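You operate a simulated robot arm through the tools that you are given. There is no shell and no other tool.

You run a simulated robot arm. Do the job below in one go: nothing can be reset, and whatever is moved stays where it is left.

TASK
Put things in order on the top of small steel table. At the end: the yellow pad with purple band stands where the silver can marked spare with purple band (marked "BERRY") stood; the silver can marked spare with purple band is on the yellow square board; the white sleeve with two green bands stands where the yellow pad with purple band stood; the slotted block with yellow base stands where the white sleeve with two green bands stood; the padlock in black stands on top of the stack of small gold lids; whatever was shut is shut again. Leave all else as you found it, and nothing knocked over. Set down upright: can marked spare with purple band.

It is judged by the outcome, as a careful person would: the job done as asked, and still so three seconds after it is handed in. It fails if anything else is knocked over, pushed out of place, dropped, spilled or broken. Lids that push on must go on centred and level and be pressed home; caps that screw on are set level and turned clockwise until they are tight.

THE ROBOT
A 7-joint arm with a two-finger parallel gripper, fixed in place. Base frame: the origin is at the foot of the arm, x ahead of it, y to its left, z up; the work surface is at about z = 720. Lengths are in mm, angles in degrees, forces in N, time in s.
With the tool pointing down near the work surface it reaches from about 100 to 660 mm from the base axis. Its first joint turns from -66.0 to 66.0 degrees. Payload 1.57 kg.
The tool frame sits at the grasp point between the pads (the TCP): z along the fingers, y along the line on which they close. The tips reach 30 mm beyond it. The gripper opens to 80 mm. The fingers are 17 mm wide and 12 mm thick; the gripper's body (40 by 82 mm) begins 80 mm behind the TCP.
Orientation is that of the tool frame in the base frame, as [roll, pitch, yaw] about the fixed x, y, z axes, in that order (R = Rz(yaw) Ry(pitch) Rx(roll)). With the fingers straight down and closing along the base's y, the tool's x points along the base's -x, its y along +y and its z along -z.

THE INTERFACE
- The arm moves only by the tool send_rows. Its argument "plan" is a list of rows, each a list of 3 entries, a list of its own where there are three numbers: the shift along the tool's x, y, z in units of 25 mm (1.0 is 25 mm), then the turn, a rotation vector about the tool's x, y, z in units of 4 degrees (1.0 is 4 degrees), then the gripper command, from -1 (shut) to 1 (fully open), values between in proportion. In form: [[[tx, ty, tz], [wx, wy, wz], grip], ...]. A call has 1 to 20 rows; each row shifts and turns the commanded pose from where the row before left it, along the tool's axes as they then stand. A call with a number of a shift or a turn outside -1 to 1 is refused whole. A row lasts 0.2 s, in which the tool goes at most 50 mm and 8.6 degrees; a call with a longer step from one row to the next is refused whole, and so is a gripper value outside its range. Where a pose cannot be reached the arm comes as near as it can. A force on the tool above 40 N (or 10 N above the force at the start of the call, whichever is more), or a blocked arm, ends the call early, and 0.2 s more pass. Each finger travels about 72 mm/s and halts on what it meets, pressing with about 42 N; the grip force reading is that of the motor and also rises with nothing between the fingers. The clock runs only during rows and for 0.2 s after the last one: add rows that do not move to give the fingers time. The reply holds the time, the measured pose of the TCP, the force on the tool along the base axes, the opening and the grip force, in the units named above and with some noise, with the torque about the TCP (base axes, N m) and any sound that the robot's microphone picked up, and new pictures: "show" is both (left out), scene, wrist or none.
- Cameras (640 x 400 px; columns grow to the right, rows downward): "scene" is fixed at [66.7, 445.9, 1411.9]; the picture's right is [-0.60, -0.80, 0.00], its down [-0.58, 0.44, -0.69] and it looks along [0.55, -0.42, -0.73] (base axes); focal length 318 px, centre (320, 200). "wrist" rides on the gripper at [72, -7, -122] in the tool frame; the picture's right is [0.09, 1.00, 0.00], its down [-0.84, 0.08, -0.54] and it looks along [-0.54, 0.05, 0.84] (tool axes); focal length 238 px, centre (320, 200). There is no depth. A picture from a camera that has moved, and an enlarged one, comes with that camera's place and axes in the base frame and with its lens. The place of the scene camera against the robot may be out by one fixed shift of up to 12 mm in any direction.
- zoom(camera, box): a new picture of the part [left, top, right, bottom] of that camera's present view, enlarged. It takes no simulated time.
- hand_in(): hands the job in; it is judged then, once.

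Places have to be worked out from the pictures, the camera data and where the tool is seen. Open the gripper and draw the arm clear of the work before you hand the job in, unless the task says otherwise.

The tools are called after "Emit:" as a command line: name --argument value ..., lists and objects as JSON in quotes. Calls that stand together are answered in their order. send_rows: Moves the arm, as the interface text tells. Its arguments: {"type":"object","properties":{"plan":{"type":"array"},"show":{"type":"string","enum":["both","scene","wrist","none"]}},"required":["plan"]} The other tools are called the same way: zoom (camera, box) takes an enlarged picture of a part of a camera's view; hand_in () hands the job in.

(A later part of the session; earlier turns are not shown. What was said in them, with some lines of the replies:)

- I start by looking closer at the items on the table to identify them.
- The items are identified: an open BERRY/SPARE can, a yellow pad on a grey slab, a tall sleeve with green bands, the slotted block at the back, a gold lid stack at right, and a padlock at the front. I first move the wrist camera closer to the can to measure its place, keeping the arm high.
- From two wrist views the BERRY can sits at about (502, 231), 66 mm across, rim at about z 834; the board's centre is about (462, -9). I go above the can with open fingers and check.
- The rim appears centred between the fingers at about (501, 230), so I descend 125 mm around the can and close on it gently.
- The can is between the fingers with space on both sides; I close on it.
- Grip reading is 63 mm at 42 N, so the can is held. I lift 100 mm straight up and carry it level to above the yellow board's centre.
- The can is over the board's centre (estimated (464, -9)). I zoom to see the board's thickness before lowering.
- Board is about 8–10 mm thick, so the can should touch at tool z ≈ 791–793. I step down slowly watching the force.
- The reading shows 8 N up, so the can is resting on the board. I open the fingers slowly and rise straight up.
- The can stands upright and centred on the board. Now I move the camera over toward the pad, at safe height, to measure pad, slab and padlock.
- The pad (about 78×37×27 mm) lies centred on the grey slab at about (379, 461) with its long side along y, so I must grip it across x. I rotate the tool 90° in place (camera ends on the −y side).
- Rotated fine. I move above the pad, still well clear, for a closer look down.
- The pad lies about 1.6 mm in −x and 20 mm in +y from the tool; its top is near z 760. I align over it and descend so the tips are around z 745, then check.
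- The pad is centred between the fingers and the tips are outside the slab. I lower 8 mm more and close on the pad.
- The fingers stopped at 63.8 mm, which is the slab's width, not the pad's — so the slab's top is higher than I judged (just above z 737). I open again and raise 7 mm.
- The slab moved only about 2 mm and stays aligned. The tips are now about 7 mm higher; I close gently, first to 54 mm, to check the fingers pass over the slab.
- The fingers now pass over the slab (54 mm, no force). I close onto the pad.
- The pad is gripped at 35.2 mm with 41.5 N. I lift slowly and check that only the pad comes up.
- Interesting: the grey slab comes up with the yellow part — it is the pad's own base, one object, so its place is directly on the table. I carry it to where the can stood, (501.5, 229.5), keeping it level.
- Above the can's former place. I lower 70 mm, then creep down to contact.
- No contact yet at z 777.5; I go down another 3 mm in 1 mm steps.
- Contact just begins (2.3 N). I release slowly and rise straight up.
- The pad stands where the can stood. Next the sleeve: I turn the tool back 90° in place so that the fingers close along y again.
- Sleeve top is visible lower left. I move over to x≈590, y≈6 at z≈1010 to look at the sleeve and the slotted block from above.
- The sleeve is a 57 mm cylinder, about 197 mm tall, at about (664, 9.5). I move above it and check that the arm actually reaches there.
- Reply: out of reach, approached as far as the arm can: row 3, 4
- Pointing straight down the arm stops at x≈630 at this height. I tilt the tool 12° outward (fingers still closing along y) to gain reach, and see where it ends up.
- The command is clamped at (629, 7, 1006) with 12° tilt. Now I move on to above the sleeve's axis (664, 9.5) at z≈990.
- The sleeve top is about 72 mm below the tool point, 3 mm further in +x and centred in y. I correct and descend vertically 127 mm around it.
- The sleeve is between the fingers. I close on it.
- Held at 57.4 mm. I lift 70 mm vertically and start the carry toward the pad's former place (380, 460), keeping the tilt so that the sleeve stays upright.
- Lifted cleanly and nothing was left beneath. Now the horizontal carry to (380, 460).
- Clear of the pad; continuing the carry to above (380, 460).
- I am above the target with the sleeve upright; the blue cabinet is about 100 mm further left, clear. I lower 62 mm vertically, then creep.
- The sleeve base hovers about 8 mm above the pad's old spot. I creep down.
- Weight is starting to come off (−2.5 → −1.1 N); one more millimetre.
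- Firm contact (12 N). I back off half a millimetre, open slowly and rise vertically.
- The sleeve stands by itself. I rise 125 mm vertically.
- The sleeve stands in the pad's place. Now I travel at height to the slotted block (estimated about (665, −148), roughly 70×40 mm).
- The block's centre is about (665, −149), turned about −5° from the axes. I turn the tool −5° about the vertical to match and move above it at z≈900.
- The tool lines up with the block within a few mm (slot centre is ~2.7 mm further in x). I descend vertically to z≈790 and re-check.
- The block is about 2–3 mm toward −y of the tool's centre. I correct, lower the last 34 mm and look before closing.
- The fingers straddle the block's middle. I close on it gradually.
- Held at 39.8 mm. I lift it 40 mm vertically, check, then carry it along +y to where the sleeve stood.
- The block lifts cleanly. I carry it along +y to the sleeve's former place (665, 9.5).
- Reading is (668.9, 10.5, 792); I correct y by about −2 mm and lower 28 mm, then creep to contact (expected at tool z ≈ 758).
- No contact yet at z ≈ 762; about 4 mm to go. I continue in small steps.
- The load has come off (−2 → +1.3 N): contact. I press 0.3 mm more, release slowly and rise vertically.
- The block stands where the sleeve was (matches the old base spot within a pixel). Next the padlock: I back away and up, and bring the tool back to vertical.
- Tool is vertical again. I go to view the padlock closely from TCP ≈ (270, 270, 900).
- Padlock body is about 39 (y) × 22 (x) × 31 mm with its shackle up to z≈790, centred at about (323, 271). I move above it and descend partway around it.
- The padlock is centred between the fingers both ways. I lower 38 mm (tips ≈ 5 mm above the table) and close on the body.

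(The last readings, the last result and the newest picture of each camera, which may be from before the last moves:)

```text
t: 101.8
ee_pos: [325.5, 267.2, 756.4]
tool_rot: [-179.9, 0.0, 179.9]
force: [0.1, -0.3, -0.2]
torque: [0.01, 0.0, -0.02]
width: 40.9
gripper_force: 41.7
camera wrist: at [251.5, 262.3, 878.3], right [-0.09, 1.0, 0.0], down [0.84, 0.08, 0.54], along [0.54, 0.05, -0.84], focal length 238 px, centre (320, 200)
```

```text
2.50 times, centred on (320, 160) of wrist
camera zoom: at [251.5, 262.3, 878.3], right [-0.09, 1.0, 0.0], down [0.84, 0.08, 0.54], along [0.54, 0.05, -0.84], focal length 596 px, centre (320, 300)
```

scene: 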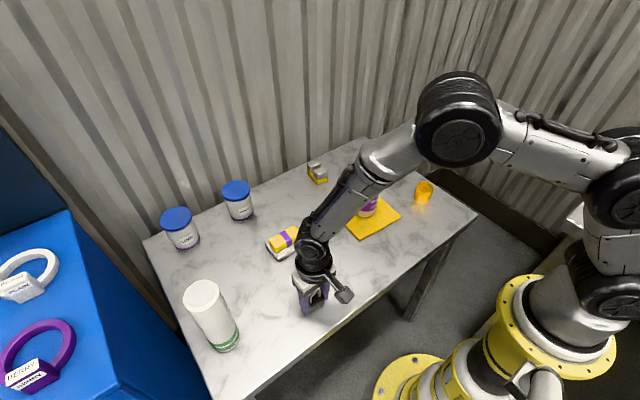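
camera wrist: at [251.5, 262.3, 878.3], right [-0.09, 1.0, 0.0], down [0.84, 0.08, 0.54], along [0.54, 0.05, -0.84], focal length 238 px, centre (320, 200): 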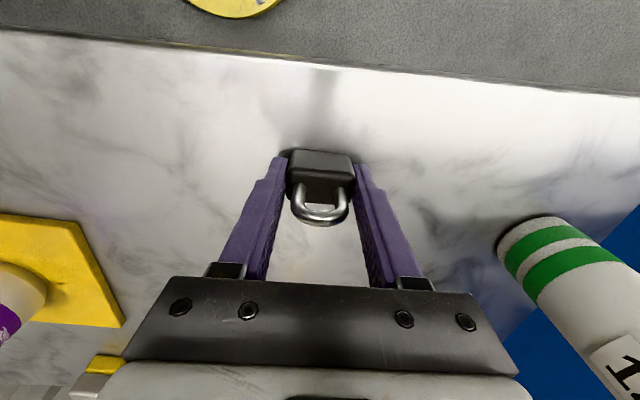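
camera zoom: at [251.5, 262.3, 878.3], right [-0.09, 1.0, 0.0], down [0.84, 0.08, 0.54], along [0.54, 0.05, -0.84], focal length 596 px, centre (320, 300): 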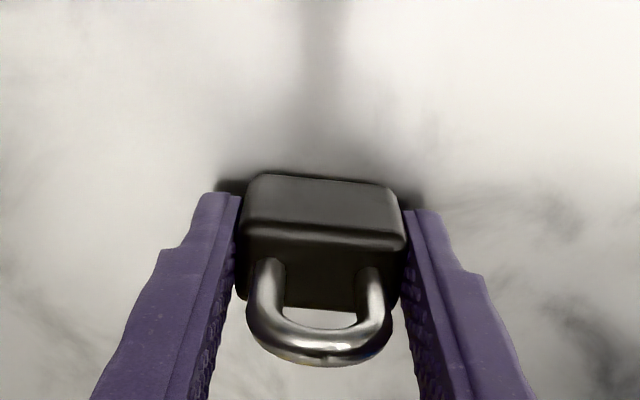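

Padlock held by its body at 40.9 mm. I lift it 150 mm straight up, then travel toward the gold stack, stopping short to measure it.

Emit:
send_rows --plan '[[[0, 0, -0.4], [0, 0, 0], -0.25], [[0, 0, -0.8], [0, 0, 0], -0.25], [[0, 0, -1], [0, 0, 0], -0.25], [[0, 0, -1], [0, 0, 0], -0.25], [[0, 0, -1], [0, 0, 0], -0.25], [[0, 0, -1], [0, 0, 0], -0.25], [[0, 0, -0.8], [0, 0, 0], -0.25], [[0, 0, 0], [0, 0, 0], -0.25]]' --show "both"

```text
t: 103.6
ee_pos: [323.0, 269.5, 907.1]
tool_rot: [180.0, 0.1, -179.9]
force: [0.0, -0.2, -1.4]
torque: [0.01, 0.0, 0.02]
width: 40.8
gripper_force: 41.9
camera wrist: at [249.0, 264.0, 1028.9], right [-0.09, 1.0, 0.0], down [0.84, 0.08, 0.54], along [0.54, 0.05, -0.84], focal length 238 px, centre (320, 200)
```

scene: 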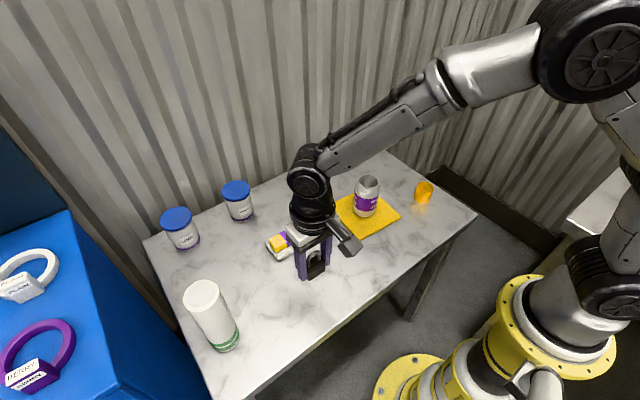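
wrist: 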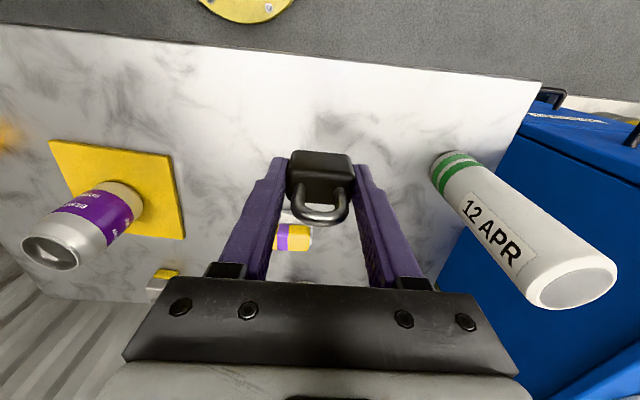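

Now I carry it toward −y at this height to about (340, −70), keeping clear of the can, and look at the stack.

Emit:
send_rows --plan '[[[-0.047, -0.5, 0], [0, 0, 0], -0.25], [[-0.047, -0.971, 0], [0, 0, 0], -0.25], [[-0.047, -0.971, 0], [0, 0, 0], -0.25], [[-0.047, -0.971, 0], [0, 0, 0], -0.25], [[-0.047, -0.971, 0], [0, 0, 0], -0.25], [[-0.047, -0.971, 0], [0, 0, 0], -0.25], [[-0.047, -0.971, 0], [0, 0, 0], -0.25], [[-0.047, -0.971, 0], [0, 0, 0], -0.25], [[-0.047, -0.971, 0], [0, 0, 0], -0.25], [[-0.047, -0.971, 0], [0, 0, 0], -0.25], [[-0.047, -0.971, 0], [0, 0, 0], -0.25], [[-0.047, -0.971, 0], [0, 0, 0], -0.25], [[-0.047, -0.971, 0], [0, 0, 0], -0.25], [[-0.047, -0.971, 0], [0, 0, 0], -0.25], [[0, -0.477, 0], [0, 0, 0], -0.25], [[0, 0, 0], [0, 0, 0], -0.25]]' --show "both"

Emit:
zoom --camera "wrist" --box '[160, 80, 290, 200]'

Emit:
zoom --camera "scene" --box '[390, 160, 460, 230]'

```text
t: 107.0
ee_pos: [343.3, -72.8, 905.3]
tool_rot: [-179.9, 0.0, 179.9]
force: [0.0, -0.4, -0.4]
torque: [-0.01, 0.04, 0.0]
width: 41.3
gripper_force: 42.1
camera wrist: at [270.2, -78.0, 1026.9], right [-0.09, 1.0, 0.0], down [0.84, 0.08, 0.54], along [0.54, 0.05, -0.84], focal length 238 px, centre (320, 200)
```

scene: 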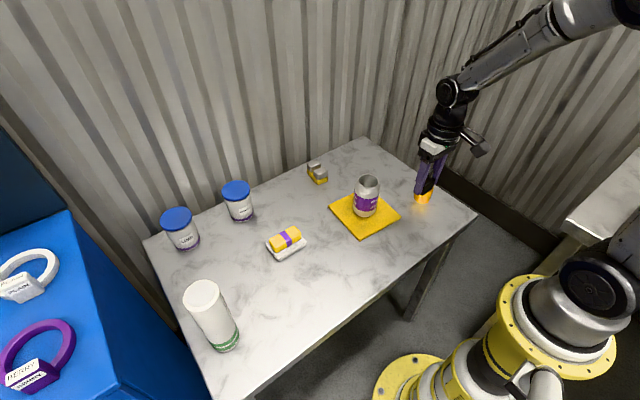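
wrist: 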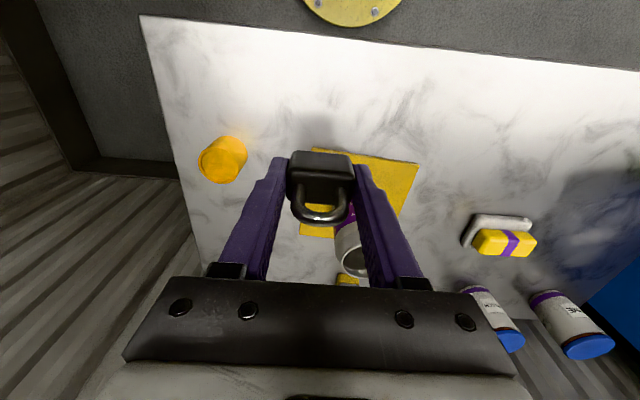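

```text
3.33 times, centred on (225, 140) of wrist
camera zoom: at [270.2, -78.0, 1026.9], right [-0.09, 1.0, 0.0], down [0.84, 0.08, 0.54], along [0.54, 0.05, -0.84], focal length 794 px, centre (637, 400)
```

zoom: 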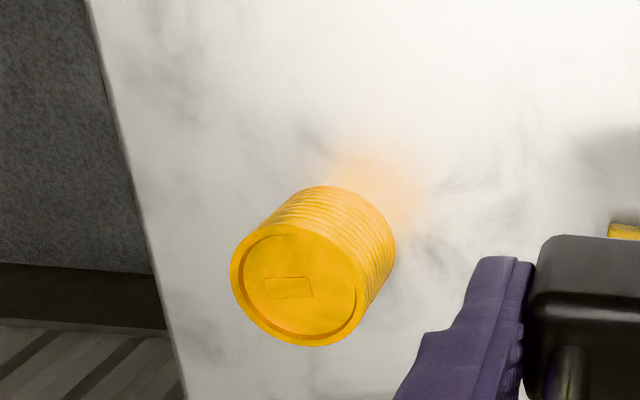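

```text
5.71 times, centred on (425, 195) of scene
camera zoom: at [66.7, 445.9, 1411.9], right [-0.6, -0.8, 0.0], down [-0.58, 0.44, -0.69], along [0.55, -0.42, -0.73], focal length 1814 px, centre (-280, 229)
```

zoom: 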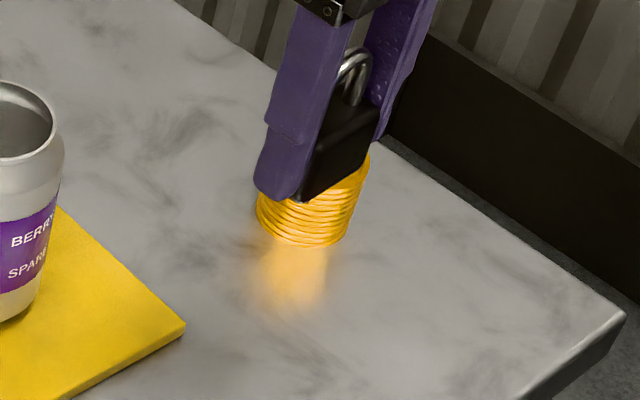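

The stack is 50 mm across, about 40 mm tall, at about (403, −190.5), with its top near z 760. I move the padlock directly above it at the same height.

Emit:
send_rows --plan '[[[-0.3, -0.6, 0], [0, 0, 0], -0.25], [[-0.486, -0.956, 0], [0, 0, 0], -0.25], [[-0.486, -0.956, 0], [0, 0, 0], -0.25], [[-0.486, -0.956, 0], [0, 0, 0], -0.25], [[-0.486, -0.956, 0], [0, 0, 0], -0.25], [[-0.188, -0.356, 0], [0, 0, 0], -0.25], [[0, 0, 0], [0, 0, 0], -0.25]]' --show "both"

Emit:
zoom --camera "wrist" --box '[250, 80, 390, 220]'

Emit:
zoom --camera "scene" --box '[380, 110, 480, 220]'

```text
t: 108.6
ee_pos: [404.2, -191.2, 906.3]
tool_rot: [180.0, 0.0, 179.9]
force: [0.6, -0.3, 0.5]
torque: [0.02, 0.03, -0.05]
width: 40.6
gripper_force: 42.0
camera wrist: at [330.6, -197.0, 1027.9], right [-0.09, 1.0, 0.0], down [0.84, 0.08, 0.54], along [0.54, 0.05, -0.84], focal length 238 px, centre (320, 200)
```

scene: 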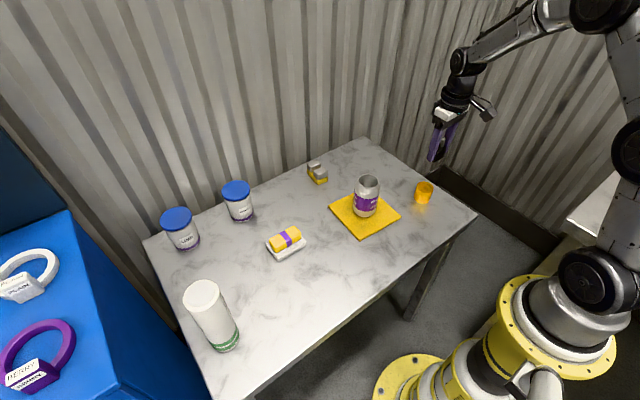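
wrist: 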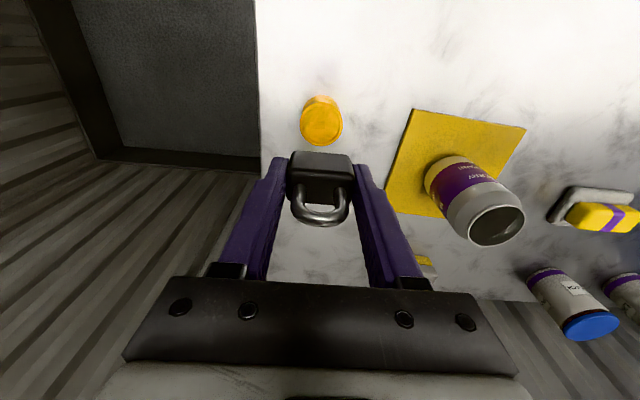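

```text
2.86 times, centred on (320, 150) of wrist
camera zoom: at [330.6, -197.0, 1027.9], right [-0.09, 1.0, 0.0], down [0.84, 0.08, 0.54], along [0.54, 0.05, -0.84], focal length 681 px, centre (320, 343)
```

zoom: 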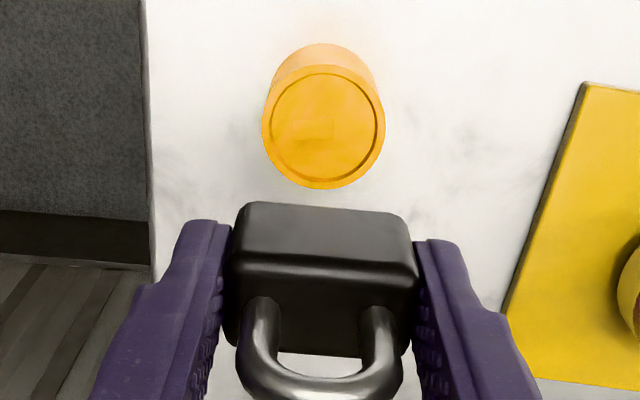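

```text
3.64 times, centred on (430, 165) of scene
camera zoom: at [66.7, 445.8, 1411.9], right [-0.6, -0.8, 0.0], down [-0.58, 0.44, -0.69], along [0.55, -0.42, -0.73], focal length 1155 px, centre (-80, 327)
```

zoom: 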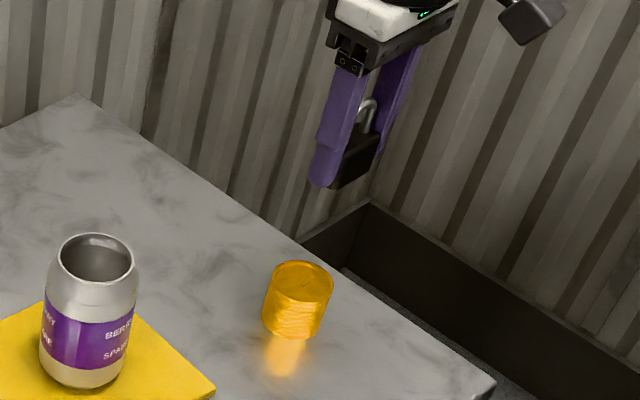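

The stack's top appears within 1 mm of directly under the padlock; I add 1 mm in +y and descend 92 mm, leaving about 15 mm gap.

Emit:
send_rows --plan '[[[0, 0.04, 0.5], [0, 0, 0], -0.25], [[0, 0, 0.9], [0, 0, 0], -0.25], [[0, 0, 0.9], [0, 0, 0], -0.25], [[0, 0, 0.8], [0, 0, 0], -0.25], [[0, 0, 0.58], [0, 0, 0], -0.25], [[0, 0, 0], [0, 0, 0], -0.25]]' --show "both"

Emit:
zoom --camera "wrist" --box '[250, 80, 390, 220]'

Emit:
zoom --camera "scene" --box '[390, 140, 460, 210]'

```text
t: 110.0
ee_pos: [403.7, -192.7, 814.7]
tool_rot: [180.0, 0.0, 180.0]
force: [0.0, -0.7, -1.5]
torque: [-0.01, 0.02, -0.01]
width: 41.0
gripper_force: 42.2
camera wrist: at [330.2, -198.0, 936.3], right [-0.09, 1.0, 0.0], down [0.84, 0.08, 0.54], along [0.54, 0.05, -0.84], focal length 238 px, centre (320, 200)
```

scene: 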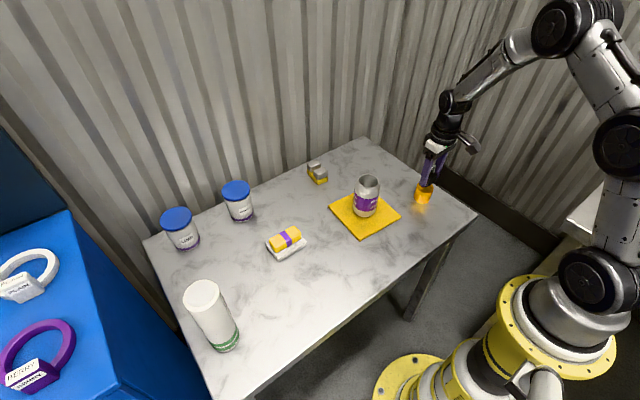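
wrist: 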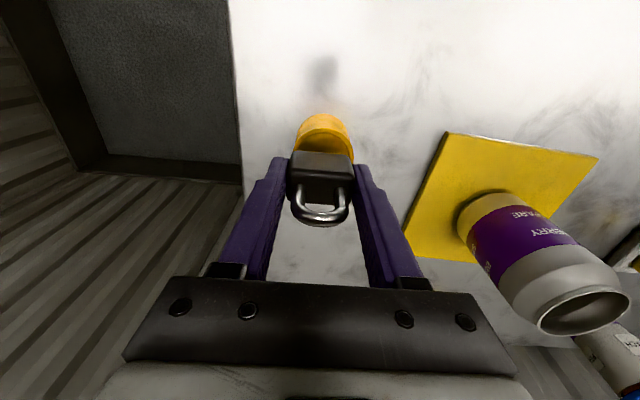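

```text
2.86 times, centred on (320, 150) of wrist
camera zoom: at [330.2, -198.0, 936.3], right [-0.09, 1.0, 0.0], down [0.84, 0.08, 0.54], along [0.54, 0.05, -0.84], focal length 681 px, centre (320, 343)
```

zoom: 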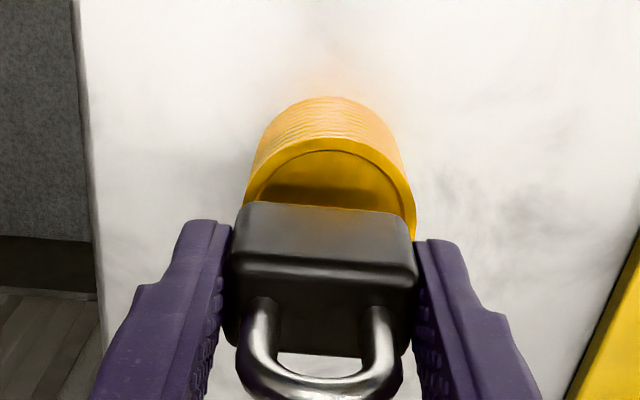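

```text
5.71 times, centred on (425, 175) of scene
camera zoom: at [66.7, 445.9, 1411.9], right [-0.6, -0.8, 0.0], down [-0.58, 0.44, -0.69], along [0.55, -0.42, -0.73], focal length 1814 px, centre (-280, 343)
```

zoom: 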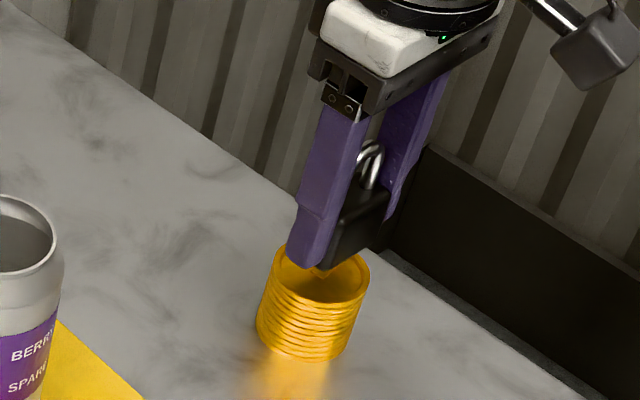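

About 19 mm gap remains, and the padlock is within ~1.5 mm of centre. I nudge +1.2 mm x, +0.8 mm y and lower 14 mm.

Emit:
send_rows --plan '[[[-0.048, 0.032, 0.2], [0, 0, 0], -0.25], [[0, 0, 0.2], [0, 0, 0], -0.25], [[0, 0, 0.16], [0, 0, 0], -0.25], [[0, 0, 0], [0, 0, 0], -0.25]]' --show "both"

Emit:
zoom --camera "wrist" --box '[250, 80, 390, 220]'

Emit:
zoom --camera "scene" --box '[390, 140, 460, 210]'

```text
t: 111.0
ee_pos: [405.3, -189.2, 802.3]
tool_rot: [-179.9, 0.0, 180.0]
force: [1.2, 0.3, -1.0]
torque: [-0.03, -0.05, 0.03]
width: 40.9
gripper_force: 42.1
camera wrist: at [331.1, -195.9, 923.1], right [-0.09, 1.0, 0.0], down [0.84, 0.08, 0.54], along [0.54, 0.05, -0.84], focal length 238 px, centre (320, 200)
```

scene: 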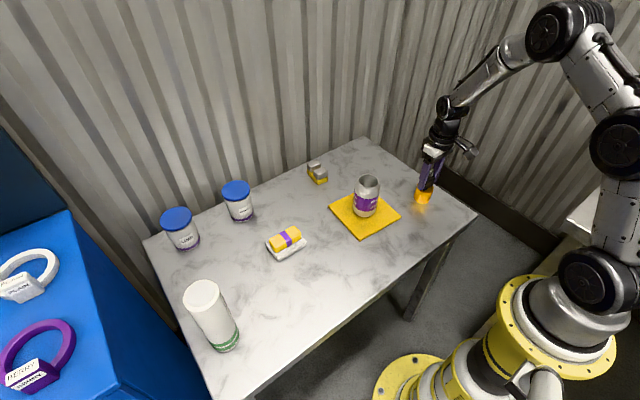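
wrist: 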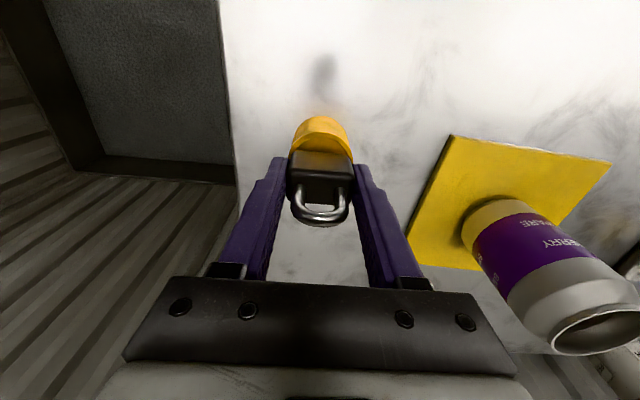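

```text
2.86 times, centred on (320, 150) of wrist
camera zoom: at [331.1, -195.9, 923.1], right [-0.09, 1.0, 0.0], down [0.84, 0.08, 0.54], along [0.54, 0.05, -0.84], focal length 681 px, centre (320, 343)
```

zoom: 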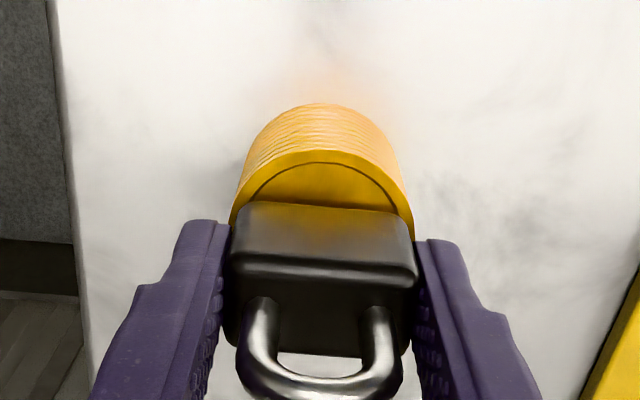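

```text
5.71 times, centred on (425, 175) of scene
camera zoom: at [66.7, 445.9, 1411.9], right [-0.6, -0.8, 0.0], down [-0.58, 0.44, -0.69], along [0.55, -0.42, -0.73], focal length 1814 px, centre (-280, 343)
```

zoom: 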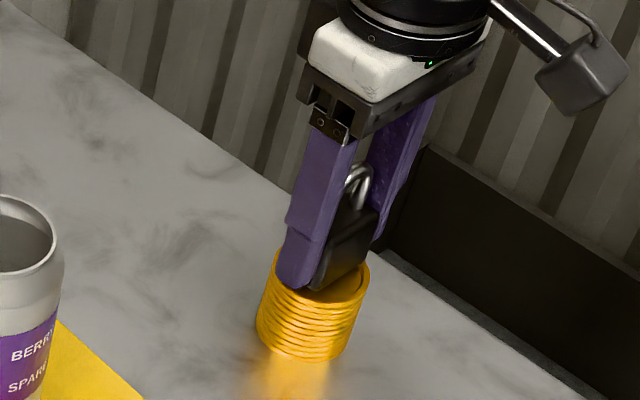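

Aligned in x; the padlock is about 1 mm to the +y side of centre. I correct that and go down in 1 mm steps, watching the force.

Emit:
send_rows --plan '[[[0, -0.036, 0.04], [0, 0, 0], -0.25], [[0, 0, 0.04], [0, 0, 0], -0.25], [[0, 0, 0.04], [0, 0, 0], -0.25], [[0, 0, 0], [0, 0, 0], -0.25]]' --show "none"

```text
t: 112.0
ee_pos: [406.0, -192.1, 801.0]
tool_rot: [-179.9, 0.3, 179.9]
force: [-3.7, 0.9, 21.5]
torque: [0.15, 0.28, -0.01]
width: 41.1
gripper_force: 42.3
```

Contact came earlier than estimated (21 N, stack top ≈ 764). I back off in small steps until the force is light.

Emit:
send_rows --plan '[[[0, 0, -0.04], [0, 0, 0], -0.25], [[0, 0, -0.03], [0, 0, 0], -0.25], [[0, 0, 0], [0, 0, 0], -0.25]]' --show "both"

Emit:
zoom --camera "scene" --box '[390, 140, 460, 210]'

Emit:
zoom --camera "wrist" --box '[250, 80, 390, 220]'

```text
t: 112.8
ee_pos: [405.6, -190.8, 800.8]
tool_rot: [-179.9, 0.2, 179.9]
force: [2.9, -3.9, 12.5]
torque: [-0.14, -0.08, 0.01]
width: 41.0
gripper_force: 41.8
camera wrist: at [331.2, -196.3, 921.8], right [-0.09, 1.0, 0.0], down [0.83, 0.08, 0.55], along [0.54, 0.05, -0.84], focal length 238 px, centre (320, 200)
```

scene: 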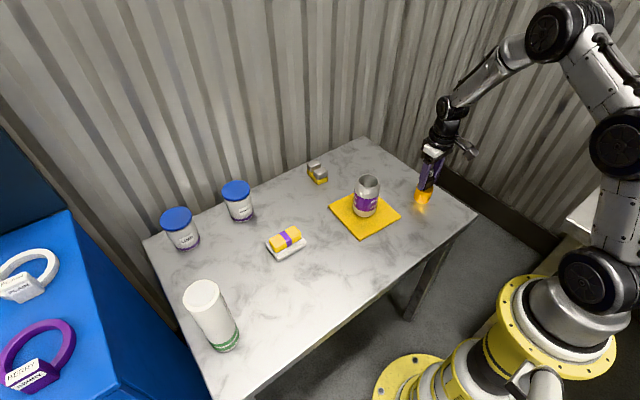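
wrist: 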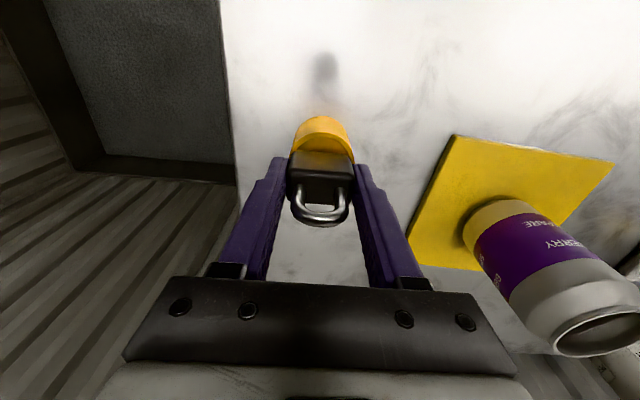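

```text
5.71 times, centred on (425, 175) of scene
camera zoom: at [66.5, 445.9, 1411.9], right [-0.6, -0.8, 0.0], down [-0.58, 0.44, -0.69], along [0.55, -0.42, -0.73], focal length 1814 px, centre (-280, 343)
```

zoom: 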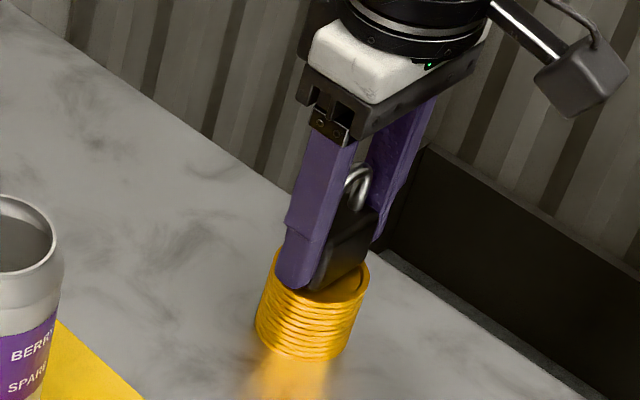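

```text
2.86 times, centred on (320, 150) of wrist
camera zoom: at [331.2, -196.3, 921.8], right [-0.09, 1.0, 0.0], down [0.83, 0.08, 0.55], along [0.54, 0.05, -0.84], focal length 681 px, centre (320, 343)
```

zoom: 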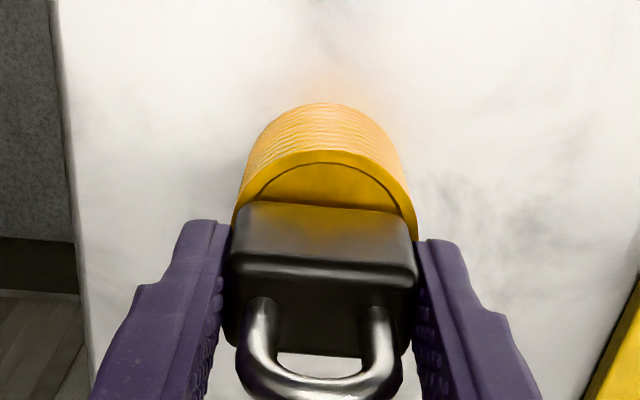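

Emit:
send_rows --plan '[[[0, 0, -0.03], [0, 0, 0], -0.25], [[0, 0, -0.03], [0, 0, 0], -0.25], [[0, 0, 0], [0, 0, 0], -0.25]]' --show "none"

```text
t: 113.6
ee_pos: [404.8, -189.9, 800.8]
tool_rot: [179.8, -0.2, -180.0]
force: [0.8, -2.1, 6.7]
torque: [-0.13, -0.06, -0.02]
width: 41.0
gripper_force: 42.1
```

Emit:
send_rows --plan '[[[0, 0, -0.03], [0, 0, 0], -0.25], [[0, 0, 0], [0, 0, 0], -0.25]]' --show "none"

```text
t: 114.2
ee_pos: [403.9, -190.0, 801.4]
tool_rot: [179.9, -0.1, -180.0]
force: [-0.2, 0.6, -1.6]
torque: [0.0, 0.01, 0.0]
width: 41.0
gripper_force: 42.0
```

Just lifted off (−1.6 N = padlock's weight). I lower 0.5 mm for light contact.

Emit:
send_rows --plan '[[[0, 0, 0.02], [0, 0, 0], -0.25], [[0, 0, 0], [0, 0, 0], -0.25]]' --show "wrist"

```text
t: 114.8
ee_pos: [404.5, -190.5, 800.6]
tool_rot: [180.0, 0.0, -180.0]
force: [-0.1, 0.4, -1.2]
torque: [0.03, 0.0, 0.0]
width: 40.9
gripper_force: 42.0
camera wrist: at [331.0, -196.0, 923.0], right [-0.09, 1.0, 0.0], down [0.84, 0.08, 0.54], along [0.54, 0.05, -0.84], focal length 238 px, centre (320, 200)
```

wrist: 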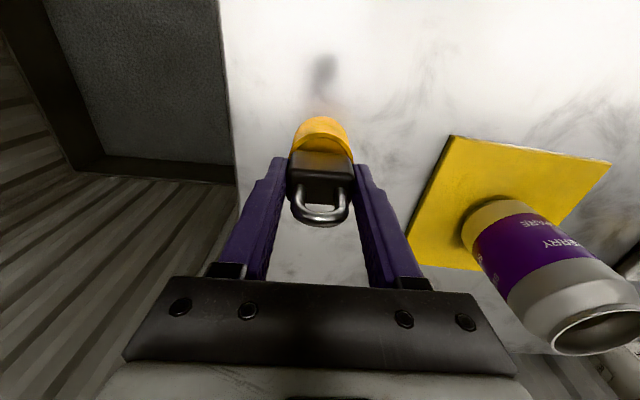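

Emit:
send_rows --plan '[[[0, 0, 0.024], [0, 0, 0], -0.25], [[0, 0, 0], [0, 0, 0], -0.25]]' --show "none"

```text
t: 115.4
ee_pos: [404.6, -190.6, 801.4]
tool_rot: [180.0, 0.0, 180.0]
force: [-0.2, -0.5, -0.9]
torque: [-0.02, 0.0, 0.0]
width: 41.1
gripper_force: 41.8
```

Emit:
send_rows --plan '[[[0, 0, 0.024], [0, 0, 0], -0.25], [[0, 0, 0], [0, 0, 0], -0.25]]' --show "none"

Emit:
send_rows --plan '[[[0, 0, 0.024], [0, 0, 0], -0.25], [[0, 0, 0], [0, 0, 0], -0.25]]' --show "none"

```text
t: 116.0
ee_pos: [403.9, -191.5, 801.3]
tool_rot: [180.0, 0.1, 180.0]
force: [-0.3, 0.6, 0.8]
torque: [0.02, -0.03, 0.01]
width: 41.2
gripper_force: 41.5
```

```text
t: 116.6
ee_pos: [403.5, -190.9, 800.6]
tool_rot: [-180.0, 0.1, 179.9]
force: [-0.2, 2.7, 7.3]
torque: [0.14, 0.01, -0.01]
width: 41.1
gripper_force: 42.0
```

Contact again (7 N). I ease off 0.4 mm and open slowly, only as far as needed, then check before rising.

Emit:
send_rows --plan '[[[0, 0, -0.016], [0, 0, 0], -0.25], [[0, 0, 0], [0, 0, 0], 0.05], [[0, 0, 0], [0, 0, 0], 0.12], [[0, 0, 0], [0, 0, 0], 0.2], [[0, 0, 0], [0, 0, 0], 0.35], [[0, 0, 0], [0, 0, 0], 0.5], [[0, 0, 0], [0, 0, 0], 0.5]]' --show "both"

Emit:
zoom --camera "wrist" --box '[250, 80, 390, 220]'

Emit:
zoom --camera "scene" --box '[390, 140, 460, 210]'

```text
t: 118.2
ee_pos: [403.4, -191.3, 800.1]
tool_rot: [180.0, 0.0, -180.0]
force: [-0.6, -0.5, 0.7]
torque: [-0.02, -0.02, 0.0]
width: 60.0
gripper_force: 0.1
camera wrist: at [330.1, -196.9, 921.8], right [-0.09, 1.0, 0.0], down [0.84, 0.08, 0.54], along [0.54, 0.05, -0.84], focal length 238 px, centre (320, 200)
```

scene: 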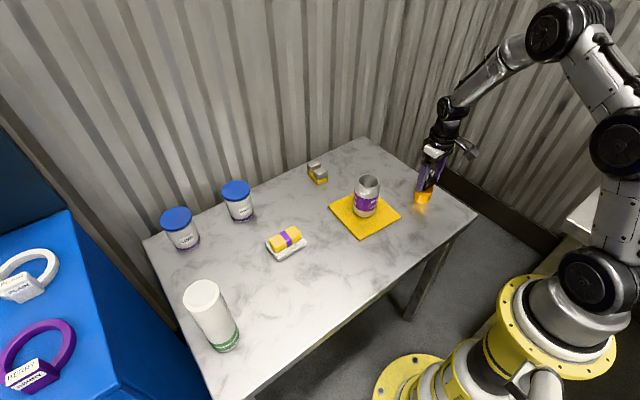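
wrist: 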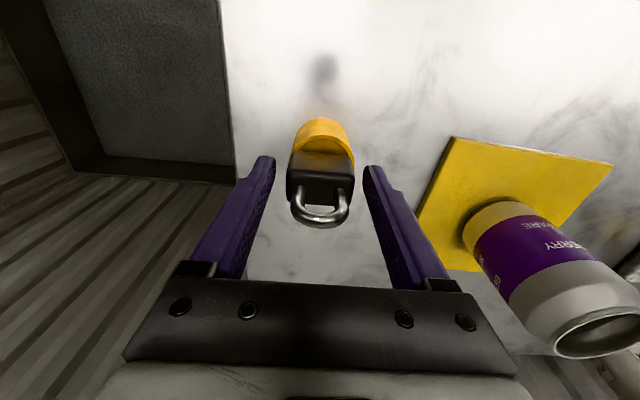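

```text
2.86 times, centred on (320, 150) of wrist
camera zoom: at [330.1, -196.9, 921.8], right [-0.09, 1.0, 0.0], down [0.84, 0.08, 0.54], along [0.54, 0.05, -0.84], focal length 681 px, centre (320, 343)
```

zoom: 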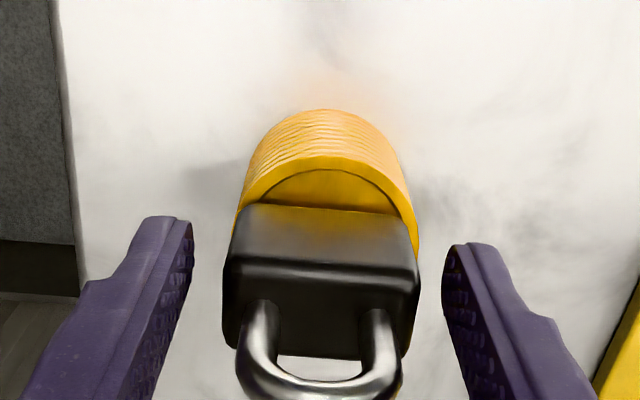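

```text
5.71 times, centred on (425, 175) of scene
camera zoom: at [66.7, 445.9, 1411.9], right [-0.6, -0.8, 0.0], down [-0.58, 0.44, -0.69], along [0.55, -0.42, -0.73], focal length 1814 px, centre (-280, 343)
```

zoom: 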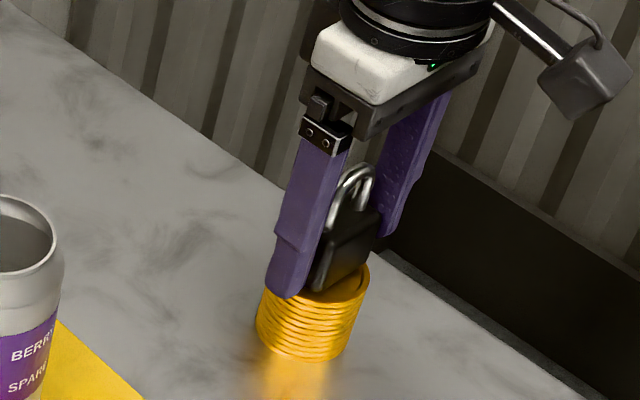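

The padlock stands on the stack by itself. I rise straight up, well clear, and open fully.

Emit:
send_rows --plan '[[[0, 0, -0.2], [0, 0, 0], 0.5], [[0, 0, -0.5], [0, 0, 0], 0.6], [[0, 0, -0.8], [0, 0, 0], 0.7], [[0, 0, -1], [0, 0, 0], 0.8], [[0, 0, -1], [0, 0, 0], 1], [[0, 0, -1], [0, 0, 0], 1], [[0, 0, -1], [0, 0, 0], 1], [[0, 0, -1], [0, 0, 0], 1], [[0, 0, -1], [0, 0, 0], 1], [[0, 0, 0], [0, 0, 0], 1]]' --show "both"

Emit:
zoom --camera "wrist" --box '[250, 60, 390, 200]'

Emit:
zoom --camera "scene" --box '[390, 140, 460, 210]'

```text
t: 120.4
ee_pos: [404.7, -191.8, 988.0]
tool_rot: [-180.0, 0.0, 180.0]
force: [0.0, 0.0, 0.0]
torque: [-0.02, -0.01, -0.02]
width: 79.8
gripper_force: 0.0
camera wrist: at [331.0, -197.1, 1109.5], right [-0.09, 1.0, 0.0], down [0.84, 0.08, 0.54], along [0.54, 0.05, -0.84], focal length 238 px, centre (320, 200)
```

scene: 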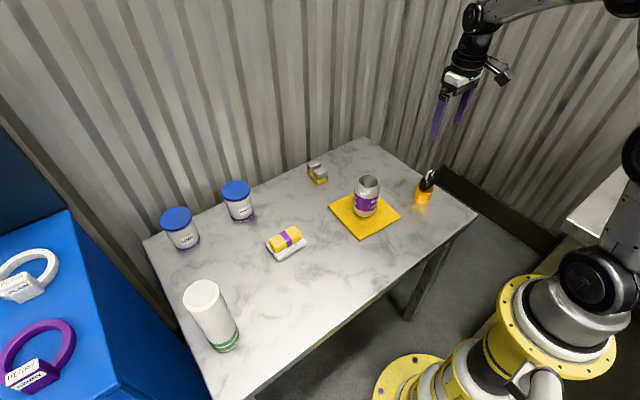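
wrist: 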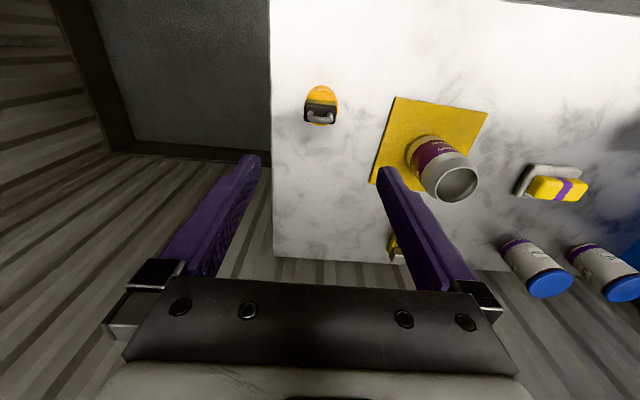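

```text
2.86 times, centred on (320, 130) of wrist
camera zoom: at [331.0, -197.1, 1109.5], right [-0.09, 1.0, 0.0], down [0.84, 0.08, 0.54], along [0.54, 0.05, -0.84], focal length 681 px, centre (320, 400)
```

zoom: 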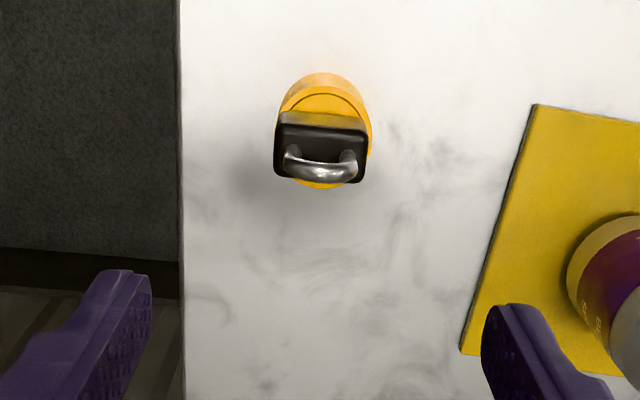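

```text
5.71 times, centred on (425, 175) of scene
camera zoom: at [66.7, 445.9, 1411.9], right [-0.6, -0.8, 0.0], down [-0.58, 0.44, -0.69], along [0.55, -0.42, -0.73], focal length 1814 px, centre (-280, 343)
```

zoom: 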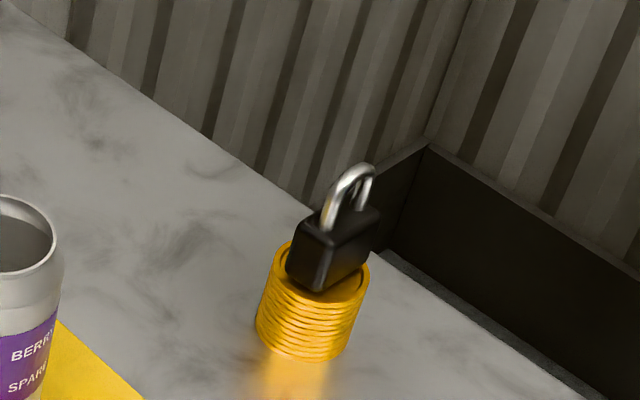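

The padlock stands on the stack, and everything else looks in place. I draw the arm up and back, clear of the work, and take a last look.

Emit:
send_rows --plan '[[[0.3, 0.3, -0.8], [0, 0, 0], 1], [[0.52, 0.9, -0.46], [0, 0, 0], 1], [[0.52, 0.9, -0.46], [0, 0, 0], 1], [[0.52, 0.9, -0.46], [0, 0, 0], 1], [[0.52, 0.9, -0.46], [0, 0, 0], 1], [[0.52, 0.9, -0.46], [0, 0, 0], 1], [[0.52, 0.9, -0.3], [0, 0, 0], 1], [[0.52, 0.9, 0], [0, 0, 0], 1], [[0, 0, 0], [0, 0, 0], 1], [[0, 0, 0], [0, 0, 0], 1]]' --show "both"

Emit:
zoom --camera "scene" --box '[140, 130, 340, 260]'

Emit:
zoom --camera "scene" --box '[300, 130, 480, 250]'

Emit:
zoom --camera "scene" --box '[150, 240, 350, 370]'

```text
t: 122.6
ee_pos: [303.5, -22.4, 1072.0]
tool_rot: [-180.0, 0.0, 180.0]
force: [-0.3, 0.5, 0.7]
torque: [-0.03, -0.03, 0.01]
width: 80.1
gripper_force: 0.1
camera wrist: at [229.3, -28.2, 1193.3], right [-0.09, 1.0, 0.0], down [0.84, 0.08, 0.54], along [0.54, 0.05, -0.84], focal length 238 px, centre (320, 200)
```

scene: 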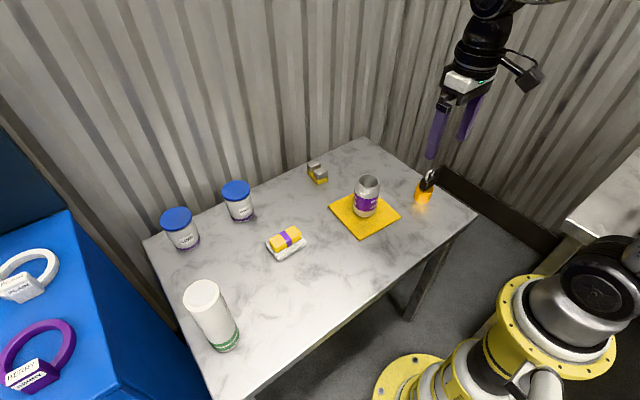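
wrist: 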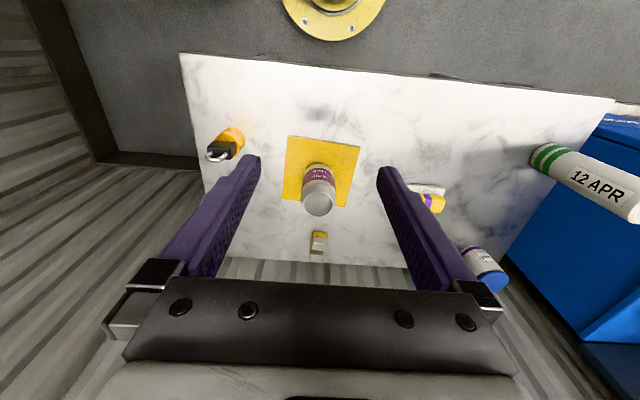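

```text
3.08 times, centred on (240, 195) of scene
camera zoom: at [66.7, 445.9, 1411.9], right [-0.6, -0.8, 0.0], down [-0.58, 0.44, -0.69], along [0.55, -0.42, -0.73], focal length 977 px, centre (566, 215)
```

zoom: 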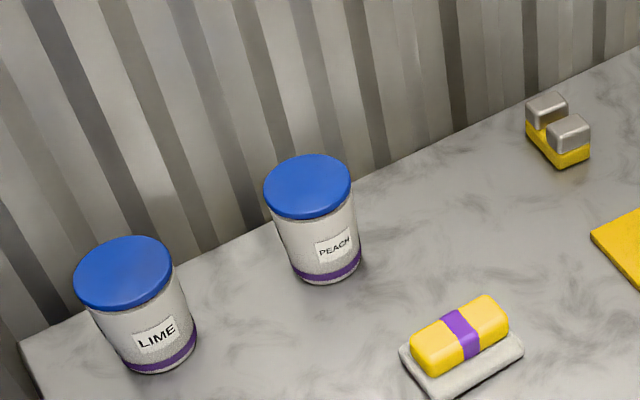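

```text
3.33 times, centred on (390, 190) of scene
camera zoom: at [66.7, 445.9, 1411.9], right [-0.6, -0.8, 0.0], down [-0.58, 0.44, -0.69], along [0.55, -0.42, -0.73], focal length 1058 px, centre (87, 233)
```

zoom: 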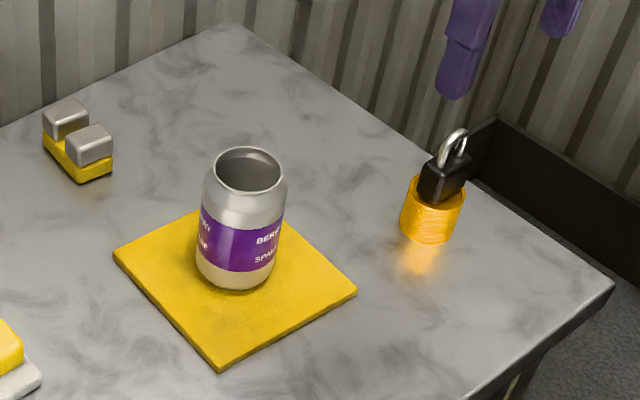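

```text
3.08 times, centred on (250, 305) of scene
camera zoom: at [66.7, 445.9, 1411.9], right [-0.6, -0.8, 0.0], down [-0.58, 0.44, -0.69], along [0.55, -0.42, -0.73], focal length 977 px, centre (535, -123)
```

zoom: 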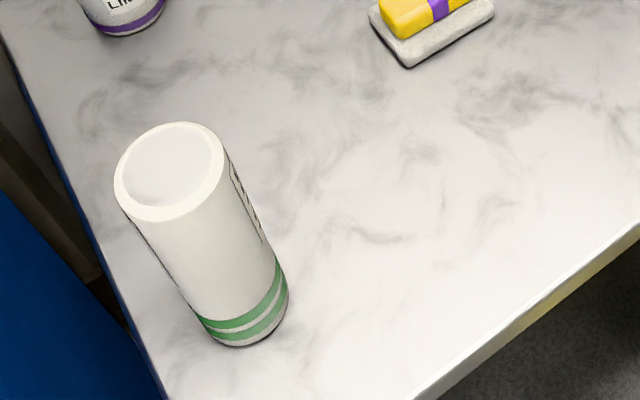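

All five items are where they should be: the can is upright on the board, the pad is in the can's place, the sleeve is in the pad's place, the block is in the sleeve's place, and the padlock is on the gold lids. Both jars are still shut and have not moved, and the gripper is open and clear. I hand the job in.

Emit:
hand_in

```text
The job is handed in.
```

I've handed the job in, with all five items where you asked. The last pictures show nothing knocked over, and the gripper is open and clear of the table.

- **Can:** the silver can marked spare (BERRY) stands upright at the centre of the yellow square board.
- **Pad:** the yellow pad with the purple band is where the can stood. The grey slab under it is part of the pad, so it moved with it.
- **Sleeve:** the white sleeve with two green bands stands upright where the pad stood.
- **Slotted block:** it is where the sleeve stood, facing the same way as before.
- **Padlock:** it stands on the stack of small gold lids, about 2–3 mm off centre. It touched the stack harder than I meant at first (about 21 N), but the stack looks undisturbed.

I didn't open anything. The LIME and PEACH jars still have their lids on and haven't moved. By the camera pictures, the can, pad, sleeve and block are within a few millimetres of their target spots.
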